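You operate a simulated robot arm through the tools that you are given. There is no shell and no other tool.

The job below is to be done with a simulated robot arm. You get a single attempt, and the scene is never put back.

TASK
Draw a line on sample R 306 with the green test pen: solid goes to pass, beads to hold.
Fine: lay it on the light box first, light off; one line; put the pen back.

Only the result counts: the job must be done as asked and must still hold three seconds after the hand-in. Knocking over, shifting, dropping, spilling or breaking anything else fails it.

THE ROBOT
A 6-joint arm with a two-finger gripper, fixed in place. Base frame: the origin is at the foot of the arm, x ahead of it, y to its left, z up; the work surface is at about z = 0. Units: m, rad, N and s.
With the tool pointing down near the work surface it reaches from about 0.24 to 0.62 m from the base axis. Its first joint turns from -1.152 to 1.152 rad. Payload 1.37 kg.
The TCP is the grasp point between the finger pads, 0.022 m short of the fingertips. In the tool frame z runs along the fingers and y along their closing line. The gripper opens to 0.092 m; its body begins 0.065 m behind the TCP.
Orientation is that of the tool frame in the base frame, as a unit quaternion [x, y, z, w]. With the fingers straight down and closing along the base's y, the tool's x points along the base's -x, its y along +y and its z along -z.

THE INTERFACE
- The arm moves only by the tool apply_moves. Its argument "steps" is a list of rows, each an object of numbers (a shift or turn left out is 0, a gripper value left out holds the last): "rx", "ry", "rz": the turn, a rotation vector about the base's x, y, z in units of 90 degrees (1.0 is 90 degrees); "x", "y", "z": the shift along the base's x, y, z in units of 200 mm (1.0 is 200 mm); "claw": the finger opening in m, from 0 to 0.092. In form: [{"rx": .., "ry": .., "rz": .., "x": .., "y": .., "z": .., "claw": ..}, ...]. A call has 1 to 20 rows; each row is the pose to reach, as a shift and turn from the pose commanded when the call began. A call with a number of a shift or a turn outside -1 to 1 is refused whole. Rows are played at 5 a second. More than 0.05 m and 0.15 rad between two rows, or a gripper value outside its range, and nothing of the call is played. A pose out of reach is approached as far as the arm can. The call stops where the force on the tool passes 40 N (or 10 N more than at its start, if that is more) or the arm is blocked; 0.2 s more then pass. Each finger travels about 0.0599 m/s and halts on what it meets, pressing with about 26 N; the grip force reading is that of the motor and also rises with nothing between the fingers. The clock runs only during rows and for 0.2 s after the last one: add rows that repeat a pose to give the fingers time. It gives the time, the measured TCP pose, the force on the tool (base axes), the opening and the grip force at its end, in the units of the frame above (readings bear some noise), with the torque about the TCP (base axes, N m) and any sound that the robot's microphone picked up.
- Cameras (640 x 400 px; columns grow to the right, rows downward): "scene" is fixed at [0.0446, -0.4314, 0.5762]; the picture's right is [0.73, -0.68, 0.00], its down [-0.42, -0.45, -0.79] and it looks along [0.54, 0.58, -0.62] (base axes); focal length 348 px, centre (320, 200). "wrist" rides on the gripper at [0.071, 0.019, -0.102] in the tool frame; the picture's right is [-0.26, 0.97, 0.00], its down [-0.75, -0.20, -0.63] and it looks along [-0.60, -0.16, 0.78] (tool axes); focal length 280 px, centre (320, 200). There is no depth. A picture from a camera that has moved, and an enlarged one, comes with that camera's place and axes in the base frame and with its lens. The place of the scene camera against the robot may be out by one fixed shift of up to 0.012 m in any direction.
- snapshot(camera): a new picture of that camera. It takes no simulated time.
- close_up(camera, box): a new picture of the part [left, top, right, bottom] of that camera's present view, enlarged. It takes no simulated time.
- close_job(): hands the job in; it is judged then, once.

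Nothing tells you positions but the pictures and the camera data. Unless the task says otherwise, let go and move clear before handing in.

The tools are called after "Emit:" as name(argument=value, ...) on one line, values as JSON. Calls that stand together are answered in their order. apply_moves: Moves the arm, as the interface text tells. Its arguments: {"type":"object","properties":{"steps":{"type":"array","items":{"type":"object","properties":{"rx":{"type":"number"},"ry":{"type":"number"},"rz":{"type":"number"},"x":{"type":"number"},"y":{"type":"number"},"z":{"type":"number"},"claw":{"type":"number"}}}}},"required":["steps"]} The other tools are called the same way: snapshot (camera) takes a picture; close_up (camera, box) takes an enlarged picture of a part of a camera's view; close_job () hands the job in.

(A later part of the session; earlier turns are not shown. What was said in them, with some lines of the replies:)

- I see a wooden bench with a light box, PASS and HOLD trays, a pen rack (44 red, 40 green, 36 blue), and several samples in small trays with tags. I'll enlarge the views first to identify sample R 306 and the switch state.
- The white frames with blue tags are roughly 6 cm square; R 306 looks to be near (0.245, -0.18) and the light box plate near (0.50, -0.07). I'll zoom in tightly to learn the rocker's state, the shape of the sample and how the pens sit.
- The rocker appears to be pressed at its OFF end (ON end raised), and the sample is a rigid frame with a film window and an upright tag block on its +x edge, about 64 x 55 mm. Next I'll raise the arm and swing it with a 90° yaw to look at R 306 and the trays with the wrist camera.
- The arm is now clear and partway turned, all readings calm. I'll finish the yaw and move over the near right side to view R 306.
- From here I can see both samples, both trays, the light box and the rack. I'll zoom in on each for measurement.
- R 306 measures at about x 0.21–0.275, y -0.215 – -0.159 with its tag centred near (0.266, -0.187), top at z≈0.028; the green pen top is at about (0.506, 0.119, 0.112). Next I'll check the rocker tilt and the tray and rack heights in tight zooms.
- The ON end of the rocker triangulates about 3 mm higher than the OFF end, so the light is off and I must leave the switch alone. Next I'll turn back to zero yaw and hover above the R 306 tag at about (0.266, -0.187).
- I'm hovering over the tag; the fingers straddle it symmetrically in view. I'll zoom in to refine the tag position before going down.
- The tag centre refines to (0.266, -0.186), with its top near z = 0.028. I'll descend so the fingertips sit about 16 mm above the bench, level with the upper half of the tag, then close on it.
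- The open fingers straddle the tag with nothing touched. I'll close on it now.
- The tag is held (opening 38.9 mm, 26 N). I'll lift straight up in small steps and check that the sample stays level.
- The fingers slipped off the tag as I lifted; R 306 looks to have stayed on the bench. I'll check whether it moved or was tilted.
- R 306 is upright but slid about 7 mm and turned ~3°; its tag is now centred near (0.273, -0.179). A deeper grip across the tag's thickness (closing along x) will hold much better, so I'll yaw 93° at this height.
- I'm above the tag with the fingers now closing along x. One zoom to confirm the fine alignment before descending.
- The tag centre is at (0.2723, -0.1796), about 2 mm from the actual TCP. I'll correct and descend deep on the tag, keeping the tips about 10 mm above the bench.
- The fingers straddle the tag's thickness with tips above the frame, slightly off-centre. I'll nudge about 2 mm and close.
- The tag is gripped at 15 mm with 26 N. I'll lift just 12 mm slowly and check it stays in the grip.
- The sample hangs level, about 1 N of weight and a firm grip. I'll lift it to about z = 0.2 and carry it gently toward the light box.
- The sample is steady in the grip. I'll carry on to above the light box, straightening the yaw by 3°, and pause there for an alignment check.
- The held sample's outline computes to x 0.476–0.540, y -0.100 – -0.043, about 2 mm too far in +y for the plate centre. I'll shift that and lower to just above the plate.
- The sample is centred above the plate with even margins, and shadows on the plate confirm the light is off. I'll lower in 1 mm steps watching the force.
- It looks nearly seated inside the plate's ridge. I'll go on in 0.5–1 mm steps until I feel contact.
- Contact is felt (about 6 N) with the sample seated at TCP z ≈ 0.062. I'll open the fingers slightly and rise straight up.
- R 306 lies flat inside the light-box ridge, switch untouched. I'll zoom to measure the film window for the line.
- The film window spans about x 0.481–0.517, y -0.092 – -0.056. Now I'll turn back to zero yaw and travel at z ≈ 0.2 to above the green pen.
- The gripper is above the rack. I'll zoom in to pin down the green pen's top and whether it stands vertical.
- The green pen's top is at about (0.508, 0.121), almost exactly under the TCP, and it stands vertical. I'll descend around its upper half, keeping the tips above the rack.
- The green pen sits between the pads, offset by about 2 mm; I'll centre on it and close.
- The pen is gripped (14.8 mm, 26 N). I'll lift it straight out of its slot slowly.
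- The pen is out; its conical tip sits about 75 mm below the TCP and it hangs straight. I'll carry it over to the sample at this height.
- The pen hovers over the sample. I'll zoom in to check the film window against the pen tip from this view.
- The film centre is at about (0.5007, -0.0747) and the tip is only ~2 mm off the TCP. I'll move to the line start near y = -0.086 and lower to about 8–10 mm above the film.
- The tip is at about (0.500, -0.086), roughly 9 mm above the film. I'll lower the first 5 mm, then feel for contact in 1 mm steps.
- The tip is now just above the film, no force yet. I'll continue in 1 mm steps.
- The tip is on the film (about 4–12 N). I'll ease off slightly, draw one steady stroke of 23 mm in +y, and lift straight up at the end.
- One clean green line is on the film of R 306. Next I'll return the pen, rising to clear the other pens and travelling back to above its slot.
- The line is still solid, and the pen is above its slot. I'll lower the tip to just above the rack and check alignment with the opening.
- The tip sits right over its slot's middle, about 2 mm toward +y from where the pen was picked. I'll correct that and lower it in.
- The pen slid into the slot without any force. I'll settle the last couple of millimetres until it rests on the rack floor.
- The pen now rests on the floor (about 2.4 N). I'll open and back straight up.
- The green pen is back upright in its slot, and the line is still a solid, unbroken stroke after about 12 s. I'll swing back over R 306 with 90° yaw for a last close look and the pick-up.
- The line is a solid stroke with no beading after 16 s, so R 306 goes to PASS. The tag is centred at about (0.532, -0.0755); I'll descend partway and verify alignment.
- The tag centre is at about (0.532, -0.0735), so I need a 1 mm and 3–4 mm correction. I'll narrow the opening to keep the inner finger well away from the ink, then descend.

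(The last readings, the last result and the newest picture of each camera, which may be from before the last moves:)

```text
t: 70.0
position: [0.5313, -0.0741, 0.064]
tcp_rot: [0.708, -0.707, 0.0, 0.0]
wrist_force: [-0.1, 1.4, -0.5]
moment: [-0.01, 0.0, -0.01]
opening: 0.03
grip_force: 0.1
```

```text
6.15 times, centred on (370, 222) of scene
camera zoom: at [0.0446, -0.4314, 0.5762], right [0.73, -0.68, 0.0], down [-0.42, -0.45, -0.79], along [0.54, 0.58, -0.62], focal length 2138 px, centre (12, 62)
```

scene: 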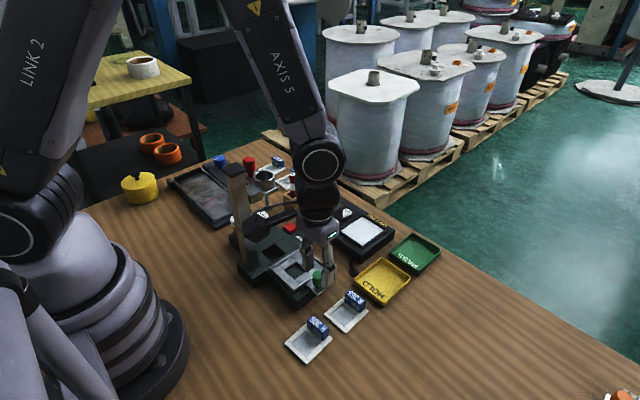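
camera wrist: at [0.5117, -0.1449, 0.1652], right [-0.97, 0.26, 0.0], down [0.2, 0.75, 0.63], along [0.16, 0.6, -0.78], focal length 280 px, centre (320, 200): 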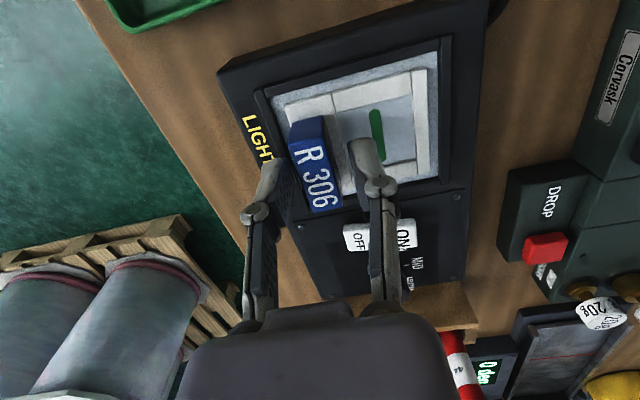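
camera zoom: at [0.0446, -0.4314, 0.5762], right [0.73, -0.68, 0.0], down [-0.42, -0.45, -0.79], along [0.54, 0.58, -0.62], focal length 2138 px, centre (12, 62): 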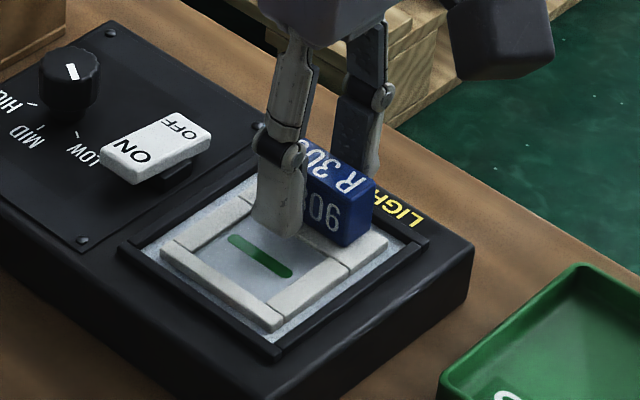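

The fingers straddle the tag cleanly, above the frame and clear of the ink. Closing now, then a small test lift.

Emit:
apply_moves(steps=[{"x": 0.004, "claw": 0.02}, {"x": 0.004, "claw": 0.005}, {"x": 0.004, "claw": 0.0}, {"x": 0.004, "claw": 0.0}, {"x": 0.004, "claw": 0.0}])

Emit:
apply_moves(steps=[{"z": 0.01}, {"z": 0.02}, {"z": 0.03}, {"z": 0.04}, {"z": 0.05}, {"z": 0.06}, {"z": 0.06}])

Emit:
snapshot(camera="wrist")

Emit:
close_up(camera="scene", box=[330, 190, 410, 255])

```text
t: 71.2
position: [0.5313, -0.0735, 0.0634]
tcp_rot: [-0.707, 0.707, 0.0, 0.0]
wrist_force: [0.5, 0.2, 1.7]
moment: [-0.04, 0.02, 0.04]
opening: 0.0148
grip_force: 25.7
```

```text
t: 72.8
position: [0.5297, -0.0737, 0.0762]
tcp_rot: [-0.707, 0.707, 0.0, 0.001]
wrist_force: [0.5, 0.4, -0.7]
moment: [0.01, 0.0, -0.02]
opening: 0.015
grip_force: 26.2
```

```text
taken
camera wrist: at [0.5116, -0.144, 0.178], right [-0.97, 0.26, 0.0], down [0.2, 0.75, 0.63], along [0.16, 0.6, -0.78], focal length 280 px, centre (320, 200)
```

wrist: 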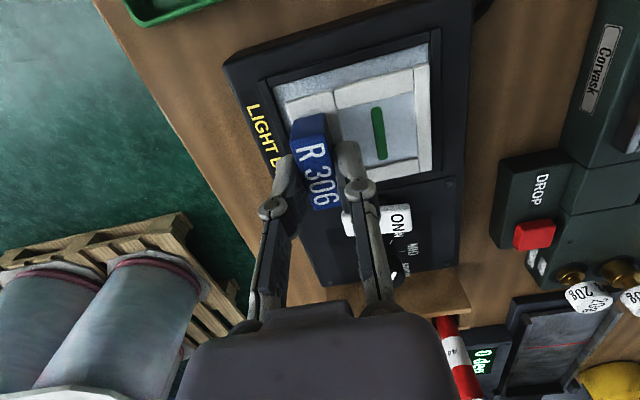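

```text
6.15 times, centred on (370, 222) of scene
camera zoom: at [0.0446, -0.4314, 0.5762], right [0.73, -0.68, 0.0], down [-0.42, -0.45, -0.79], along [0.54, 0.58, -0.62], focal length 2138 px, centre (12, 62)
```

zoom: 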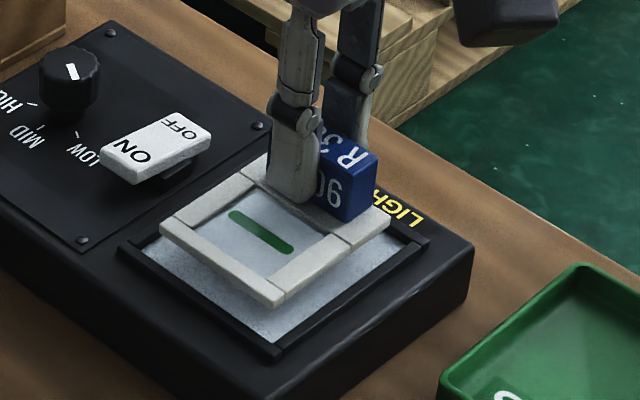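

R 306 is lifted level with its solid line visible. I'll raise it and carry it to above the PASS tray near (0.556, -0.188).

Emit:
apply_moves(steps=[{"z": 0.07}, {"z": 0.15}, {"z": 0.23}, {"z": 0.275}, {"x": 0.03, "y": -0.07, "z": 0.275}, {"x": 0.07, "y": -0.16, "z": 0.275}, {"x": 0.11, "y": -0.26, "z": 0.275}, {"x": 0.15, "y": -0.36, "z": 0.275}, {"x": 0.19, "y": -0.46, "z": 0.275}, {"x": 0.22, "y": -0.53, "z": 0.275}, {"x": 0.235, "y": -0.57, "z": 0.275}, {"x": 0.235, "y": -0.57, "z": 0.275}])

Emit:
snapshot(camera="wrist")

Emit:
close_up(camera="scene", box=[350, 190, 470, 290])

```text
t: 75.4
position: [0.5761, -0.1897, 0.1303]
tcp_rot: [-0.707, 0.707, 0.0, 0.001]
wrist_force: [0.1, 0.0, 0.1]
moment: [-0.01, 0.01, 0.0]
opening: 0.0147
grip_force: 26.1
```

```text
taken
camera wrist: at [0.5587, -0.2598, 0.2321], right [-0.97, 0.26, 0.0], down [0.2, 0.75, 0.62], along [0.16, 0.6, -0.78], focal length 280 px, centre (320, 200)
```

wrist: 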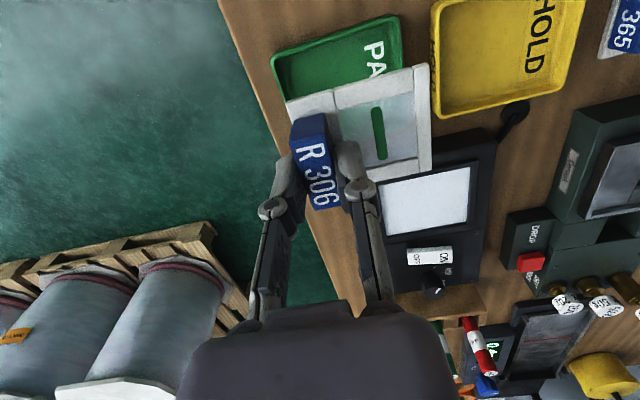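

```text
4.00 times, centred on (410, 240) of scene
camera zoom: at [0.0446, -0.4314, 0.5762], right [0.73, -0.68, 0.0], down [-0.42, -0.45, -0.79], along [0.54, 0.58, -0.62], focal length 1390 px, centre (-40, 40)
```

zoom: 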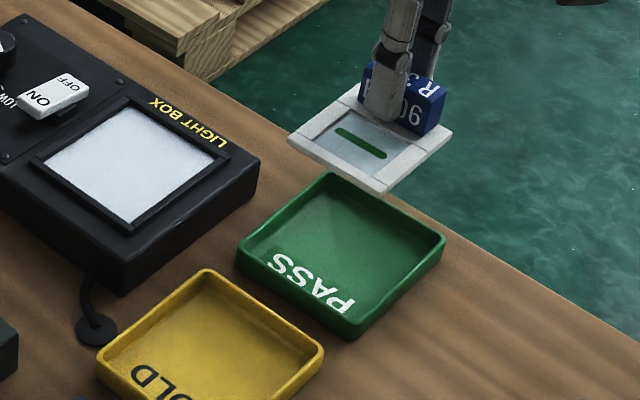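

Above PASS, the held sample computes to x 0.521–0.585, y -0.219 – -0.164, against a tray interior of about x 0.516–0.600, y -0.221 – -0.152. I'll shift about 5 mm in +y and lower to just above the tray.

Emit:
apply_moves(steps=[{"x": -0.007, "y": 0.024}, {"x": -0.007, "y": 0.024, "z": -0.08}, {"x": -0.007, "y": 0.024, "z": -0.16}, {"x": -0.007, "y": 0.024, "z": -0.24}, {"x": -0.007, "y": 0.024, "z": -0.3}, {"x": -0.007, "y": 0.024, "z": -0.34}, {"x": -0.007, "y": 0.024, "z": -0.34}])

Emit:
snapshot(camera="wrist")

Emit:
close_up(camera="scene", box=[370, 215, 460, 285])

```text
t: 77.0
position: [0.5765, -0.1835, 0.0638]
tcp_rot: [-0.707, 0.707, 0.0, 0.0]
wrist_force: [-0.3, 0.5, -0.2]
moment: [0.02, 0.0, 0.0]
opening: 0.0148
grip_force: 26.6
```

```text
taken
camera wrist: at [0.5579, -0.2538, 0.1644], right [-0.97, 0.26, 0.0], down [0.2, 0.75, 0.62], along [0.16, 0.6, -0.78], focal length 280 px, centre (320, 200)
```

wrist: 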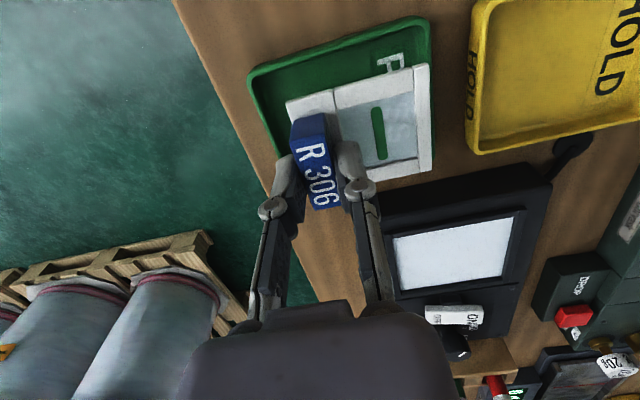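

```text
5.71 times, centred on (415, 250) of scene
camera zoom: at [0.0446, -0.4314, 0.5762], right [0.73, -0.68, 0.0], down [-0.42, -0.45, -0.79], along [0.54, 0.58, -0.62], focal length 1986 px, centre (-223, -86)
```

zoom: 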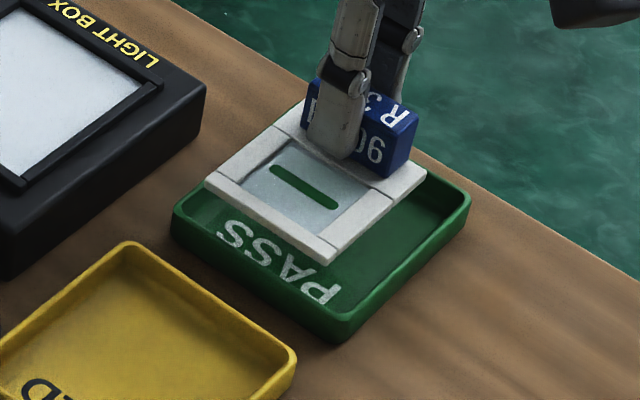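

The sample fits inside the tray outline from here. I'll make a 1–2 mm correction and lower to rim height, then feel for the floor.

Emit:
apply_moves(steps=[{"x": 0.004, "y": -0.009}, {"x": 0.004, "y": -0.009, "z": -0.03}, {"x": 0.004, "y": -0.009, "z": -0.06}, {"x": 0.004, "y": -0.009, "z": -0.08}, {"x": 0.004, "y": -0.009, "z": -0.08}])

Emit:
snapshot(camera="wrist")

Emit:
close_up(camera="scene", box=[370, 215, 460, 285])

```text
t: 78.2
position: [0.5776, -0.1847, 0.0467]
tcp_rot: [0.707, -0.707, 0.0, 0.001]
wrist_force: [0.4, 0.1, -0.5]
moment: [0.01, 0.02, -0.02]
opening: 0.0147
grip_force: 26.3
```

```text
taken
camera wrist: at [0.5591, -0.2552, 0.1485], right [-0.97, 0.26, 0.0], down [0.2, 0.75, 0.62], along [0.16, 0.6, -0.78], focal length 280 px, centre (320, 200)
```

wrist: 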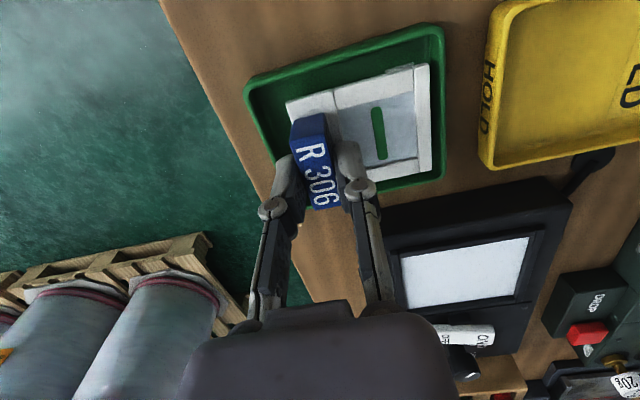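

```text
5.71 times, centred on (415, 250) of scene
camera zoom: at [0.0446, -0.4314, 0.5762], right [0.73, -0.68, 0.0], down [-0.42, -0.45, -0.79], along [0.54, 0.58, -0.62], focal length 1986 px, centre (-223, -86)
```

zoom: 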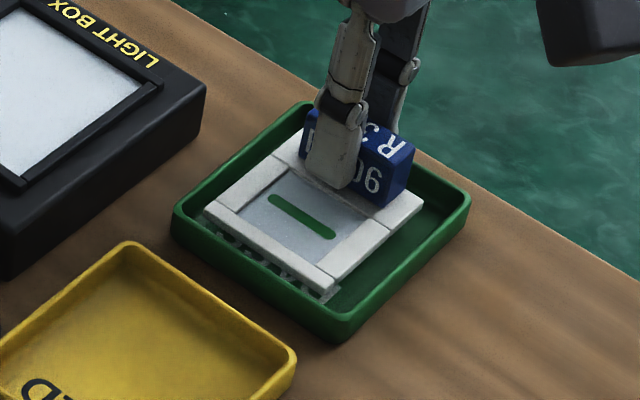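

It's inside the rim outline. I'll lower the last millimetres in small steps watching force.

Emit:
apply_moves(steps=[{"z": -0.01}, {"z": -0.02}, {"z": -0.03}, {"z": -0.035}, {"z": -0.035}])

Emit:
apply_moves(steps=[{"z": -0.005}, {"z": -0.005}])

```text
t: 79.4
position: [0.5777, -0.1849, 0.0399]
tcp_rot: [0.708, -0.707, 0.0, 0.0]
wrist_force: [-0.3, -0.6, -0.5]
moment: [-0.01, -0.02, 0.0]
opening: 0.0149
grip_force: 25.8
```

```text
t: 80.0
position: [0.577, -0.1844, 0.0396]
tcp_rot: [0.707, -0.707, 0.0, 0.0]
wrist_force: [0.7, -0.3, -0.1]
moment: [0.0, 0.02, -0.03]
opening: 0.015
grip_force: 25.6
```

Emit:
apply_moves(steps=[{"z": -0.005}, {"z": -0.005}])

Emit:
apply_moves(steps=[{"z": -0.004}, {"z": -0.004}])

Emit:
close_up(camera="scene", box=[370, 215, 460, 285])

```text
t: 80.6
position: [0.5771, -0.1849, 0.0384]
tcp_rot: [0.707, -0.707, 0.0, 0.0]
wrist_force: [-1.0, -0.4, 0.1]
moment: [0.01, -0.01, 0.01]
opening: 0.0151
grip_force: 25.9
```

```text
t: 81.2
position: [0.5765, -0.1847, 0.038]
tcp_rot: [-0.707, 0.707, 0.0, 0.0]
wrist_force: [-0.7, -0.1, 4.7]
moment: [0.0, 0.12, 0.01]
opening: 0.0153
grip_force: 25.7
```

```text
5.71 times, centred on (415, 250) of scene
camera zoom: at [0.0446, -0.4314, 0.5762], right [0.73, -0.68, 0.0], down [-0.42, -0.45, -0.79], along [0.54, 0.58, -0.62], focal length 1986 px, centre (-223, -86)
```

zoom: 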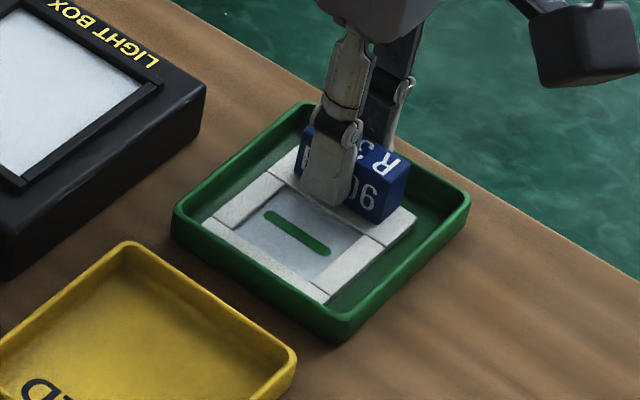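

Contact is felt at the expected tray-floor height and the sample lies flat inside PASS. I'll open the fingers slightly and rise straight up.

Emit:
apply_moves(steps=[{"z": 0.001, "claw": 0.018}, {"z": 0.001, "claw": 0.022}, {"z": 0.001, "claw": 0.023}, {"z": 0.001, "claw": 0.023}, {"z": 0.02}, {"z": 0.06}, {"z": 0.12}, {"z": 0.2}, {"z": 0.3}, {"z": 0.4}, {"z": 0.5}, {"z": 0.6}, {"z": 0.7}])

Emit:
snapshot(camera="wrist")

Emit:
close_up(camera="scene", box=[370, 215, 460, 285])

Emit:
snapshot(camera="scene")

```text
t: 84.0
position: [0.5757, -0.1855, 0.1766]
tcp_rot: [-0.707, 0.707, 0.0, 0.0]
wrist_force: [0.0, 0.0, 0.5]
moment: [-0.03, 0.03, 0.0]
opening: 0.023
grip_force: 0.1
```

```text
taken
camera wrist: at [0.5573, -0.2552, 0.278], right [-0.97, 0.26, 0.0], down [0.2, 0.75, 0.62], along [0.16, 0.6, -0.78], focal length 280 px, centre (320, 200)
```

wrist: 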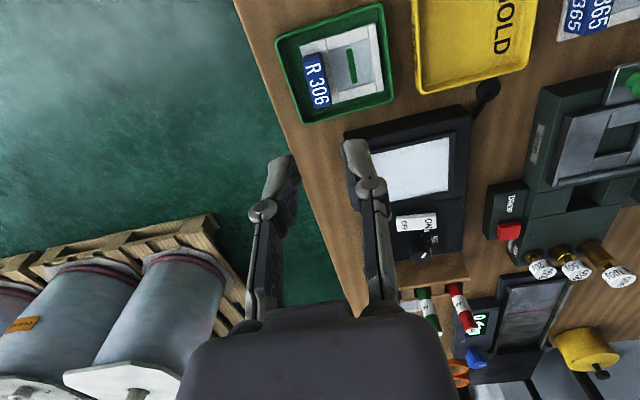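

```text
5.71 times, centred on (415, 250) of scene
camera zoom: at [0.0446, -0.4314, 0.5762], right [0.73, -0.68, 0.0], down [-0.42, -0.45, -0.79], along [0.54, 0.58, -0.62], focal length 1986 px, centre (-223, -86)
```

zoom: 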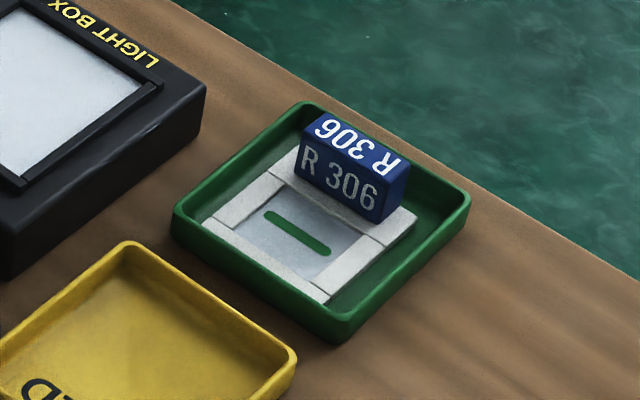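

```text
taken
```

scene: 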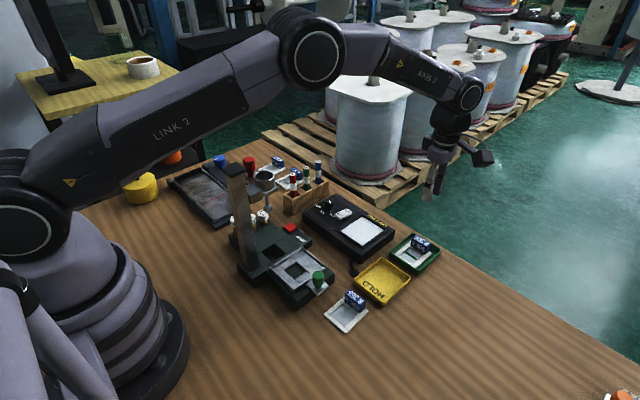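

R 306 rests in the PASS tray with its line intact, and everything else looks in place. One last close check of the tray, rack and switch.

Emit:
close_up(camera="wrist", box=[265, 0, 405, 130])

Emit:
close_up(camera="scene", box=[265, 150, 395, 260])

Emit:
close_up(camera="scene", box=[300, 250, 420, 350])

```text
3.08 times, centred on (335, 65) of wrist
camera zoom: at [0.5573, -0.2552, 0.278], right [-0.97, 0.26, 0.0], down [0.2, 0.75, 0.62], along [0.16, 0.6, -0.78], focal length 863 px, centre (274, 615)
```

zoom: 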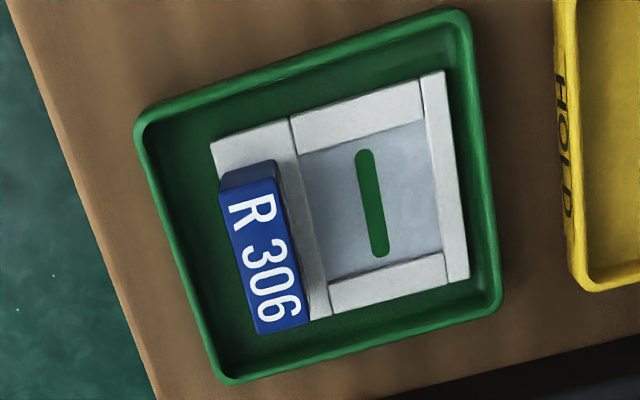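

```text
3.64 times, centred on (330, 205) of scene
camera zoom: at [0.0446, -0.4314, 0.5762], right [0.73, -0.68, 0.0], down [-0.42, -0.45, -0.79], along [0.54, 0.58, -0.62], focal length 1264 px, centre (284, 182)
```

zoom: 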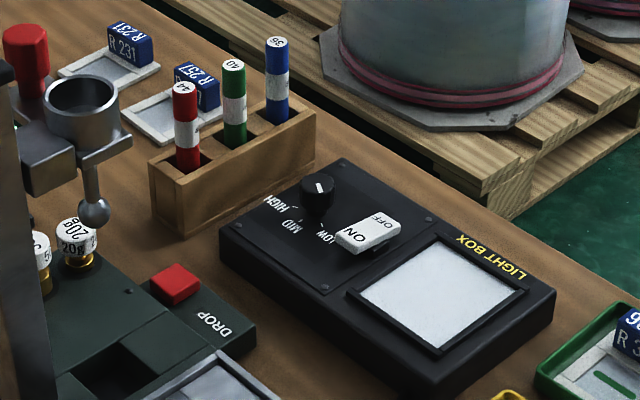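

```text
4.00 times, centred on (360, 300) of scene
camera zoom: at [0.0446, -0.4314, 0.5762], right [0.73, -0.68, 0.0], down [-0.42, -0.45, -0.79], along [0.54, 0.58, -0.62], focal length 1390 px, centre (160, -200)
```

zoom: 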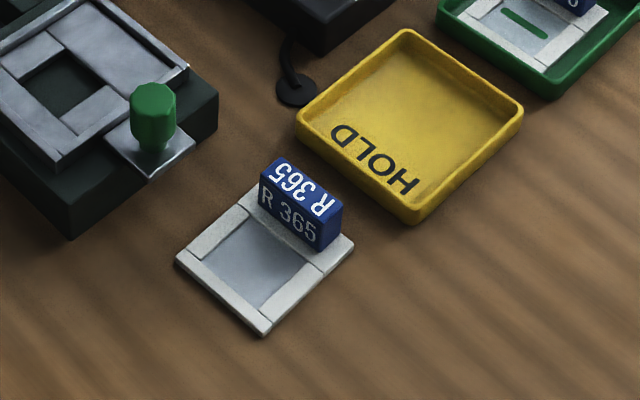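

R 306 lies flat in PASS with a single solid line, the green pen is back upright in its slot, and the light switch is still OFF. R 365 has not moved and the gripper is clear, so I'm handing the job in.

Emit:
close_job()

```text
The job is handed in.
```

R 306 is in the PASS tray, and I've handed the job in; no verdict came back. I laid the sample on the light box with the light off and drew one line with the green pen (40). The line stayed solid with no beading, and I checked it several times over about 30 seconds.

The pen is back upright in its slot, the light switch was never touched, and the last pictures show nothing else disturbed.

My first grip on the tag slipped, so R 306 slid about 7 mm and turned about 3° on the bench. It stayed upright, and a second grip across the tag held.
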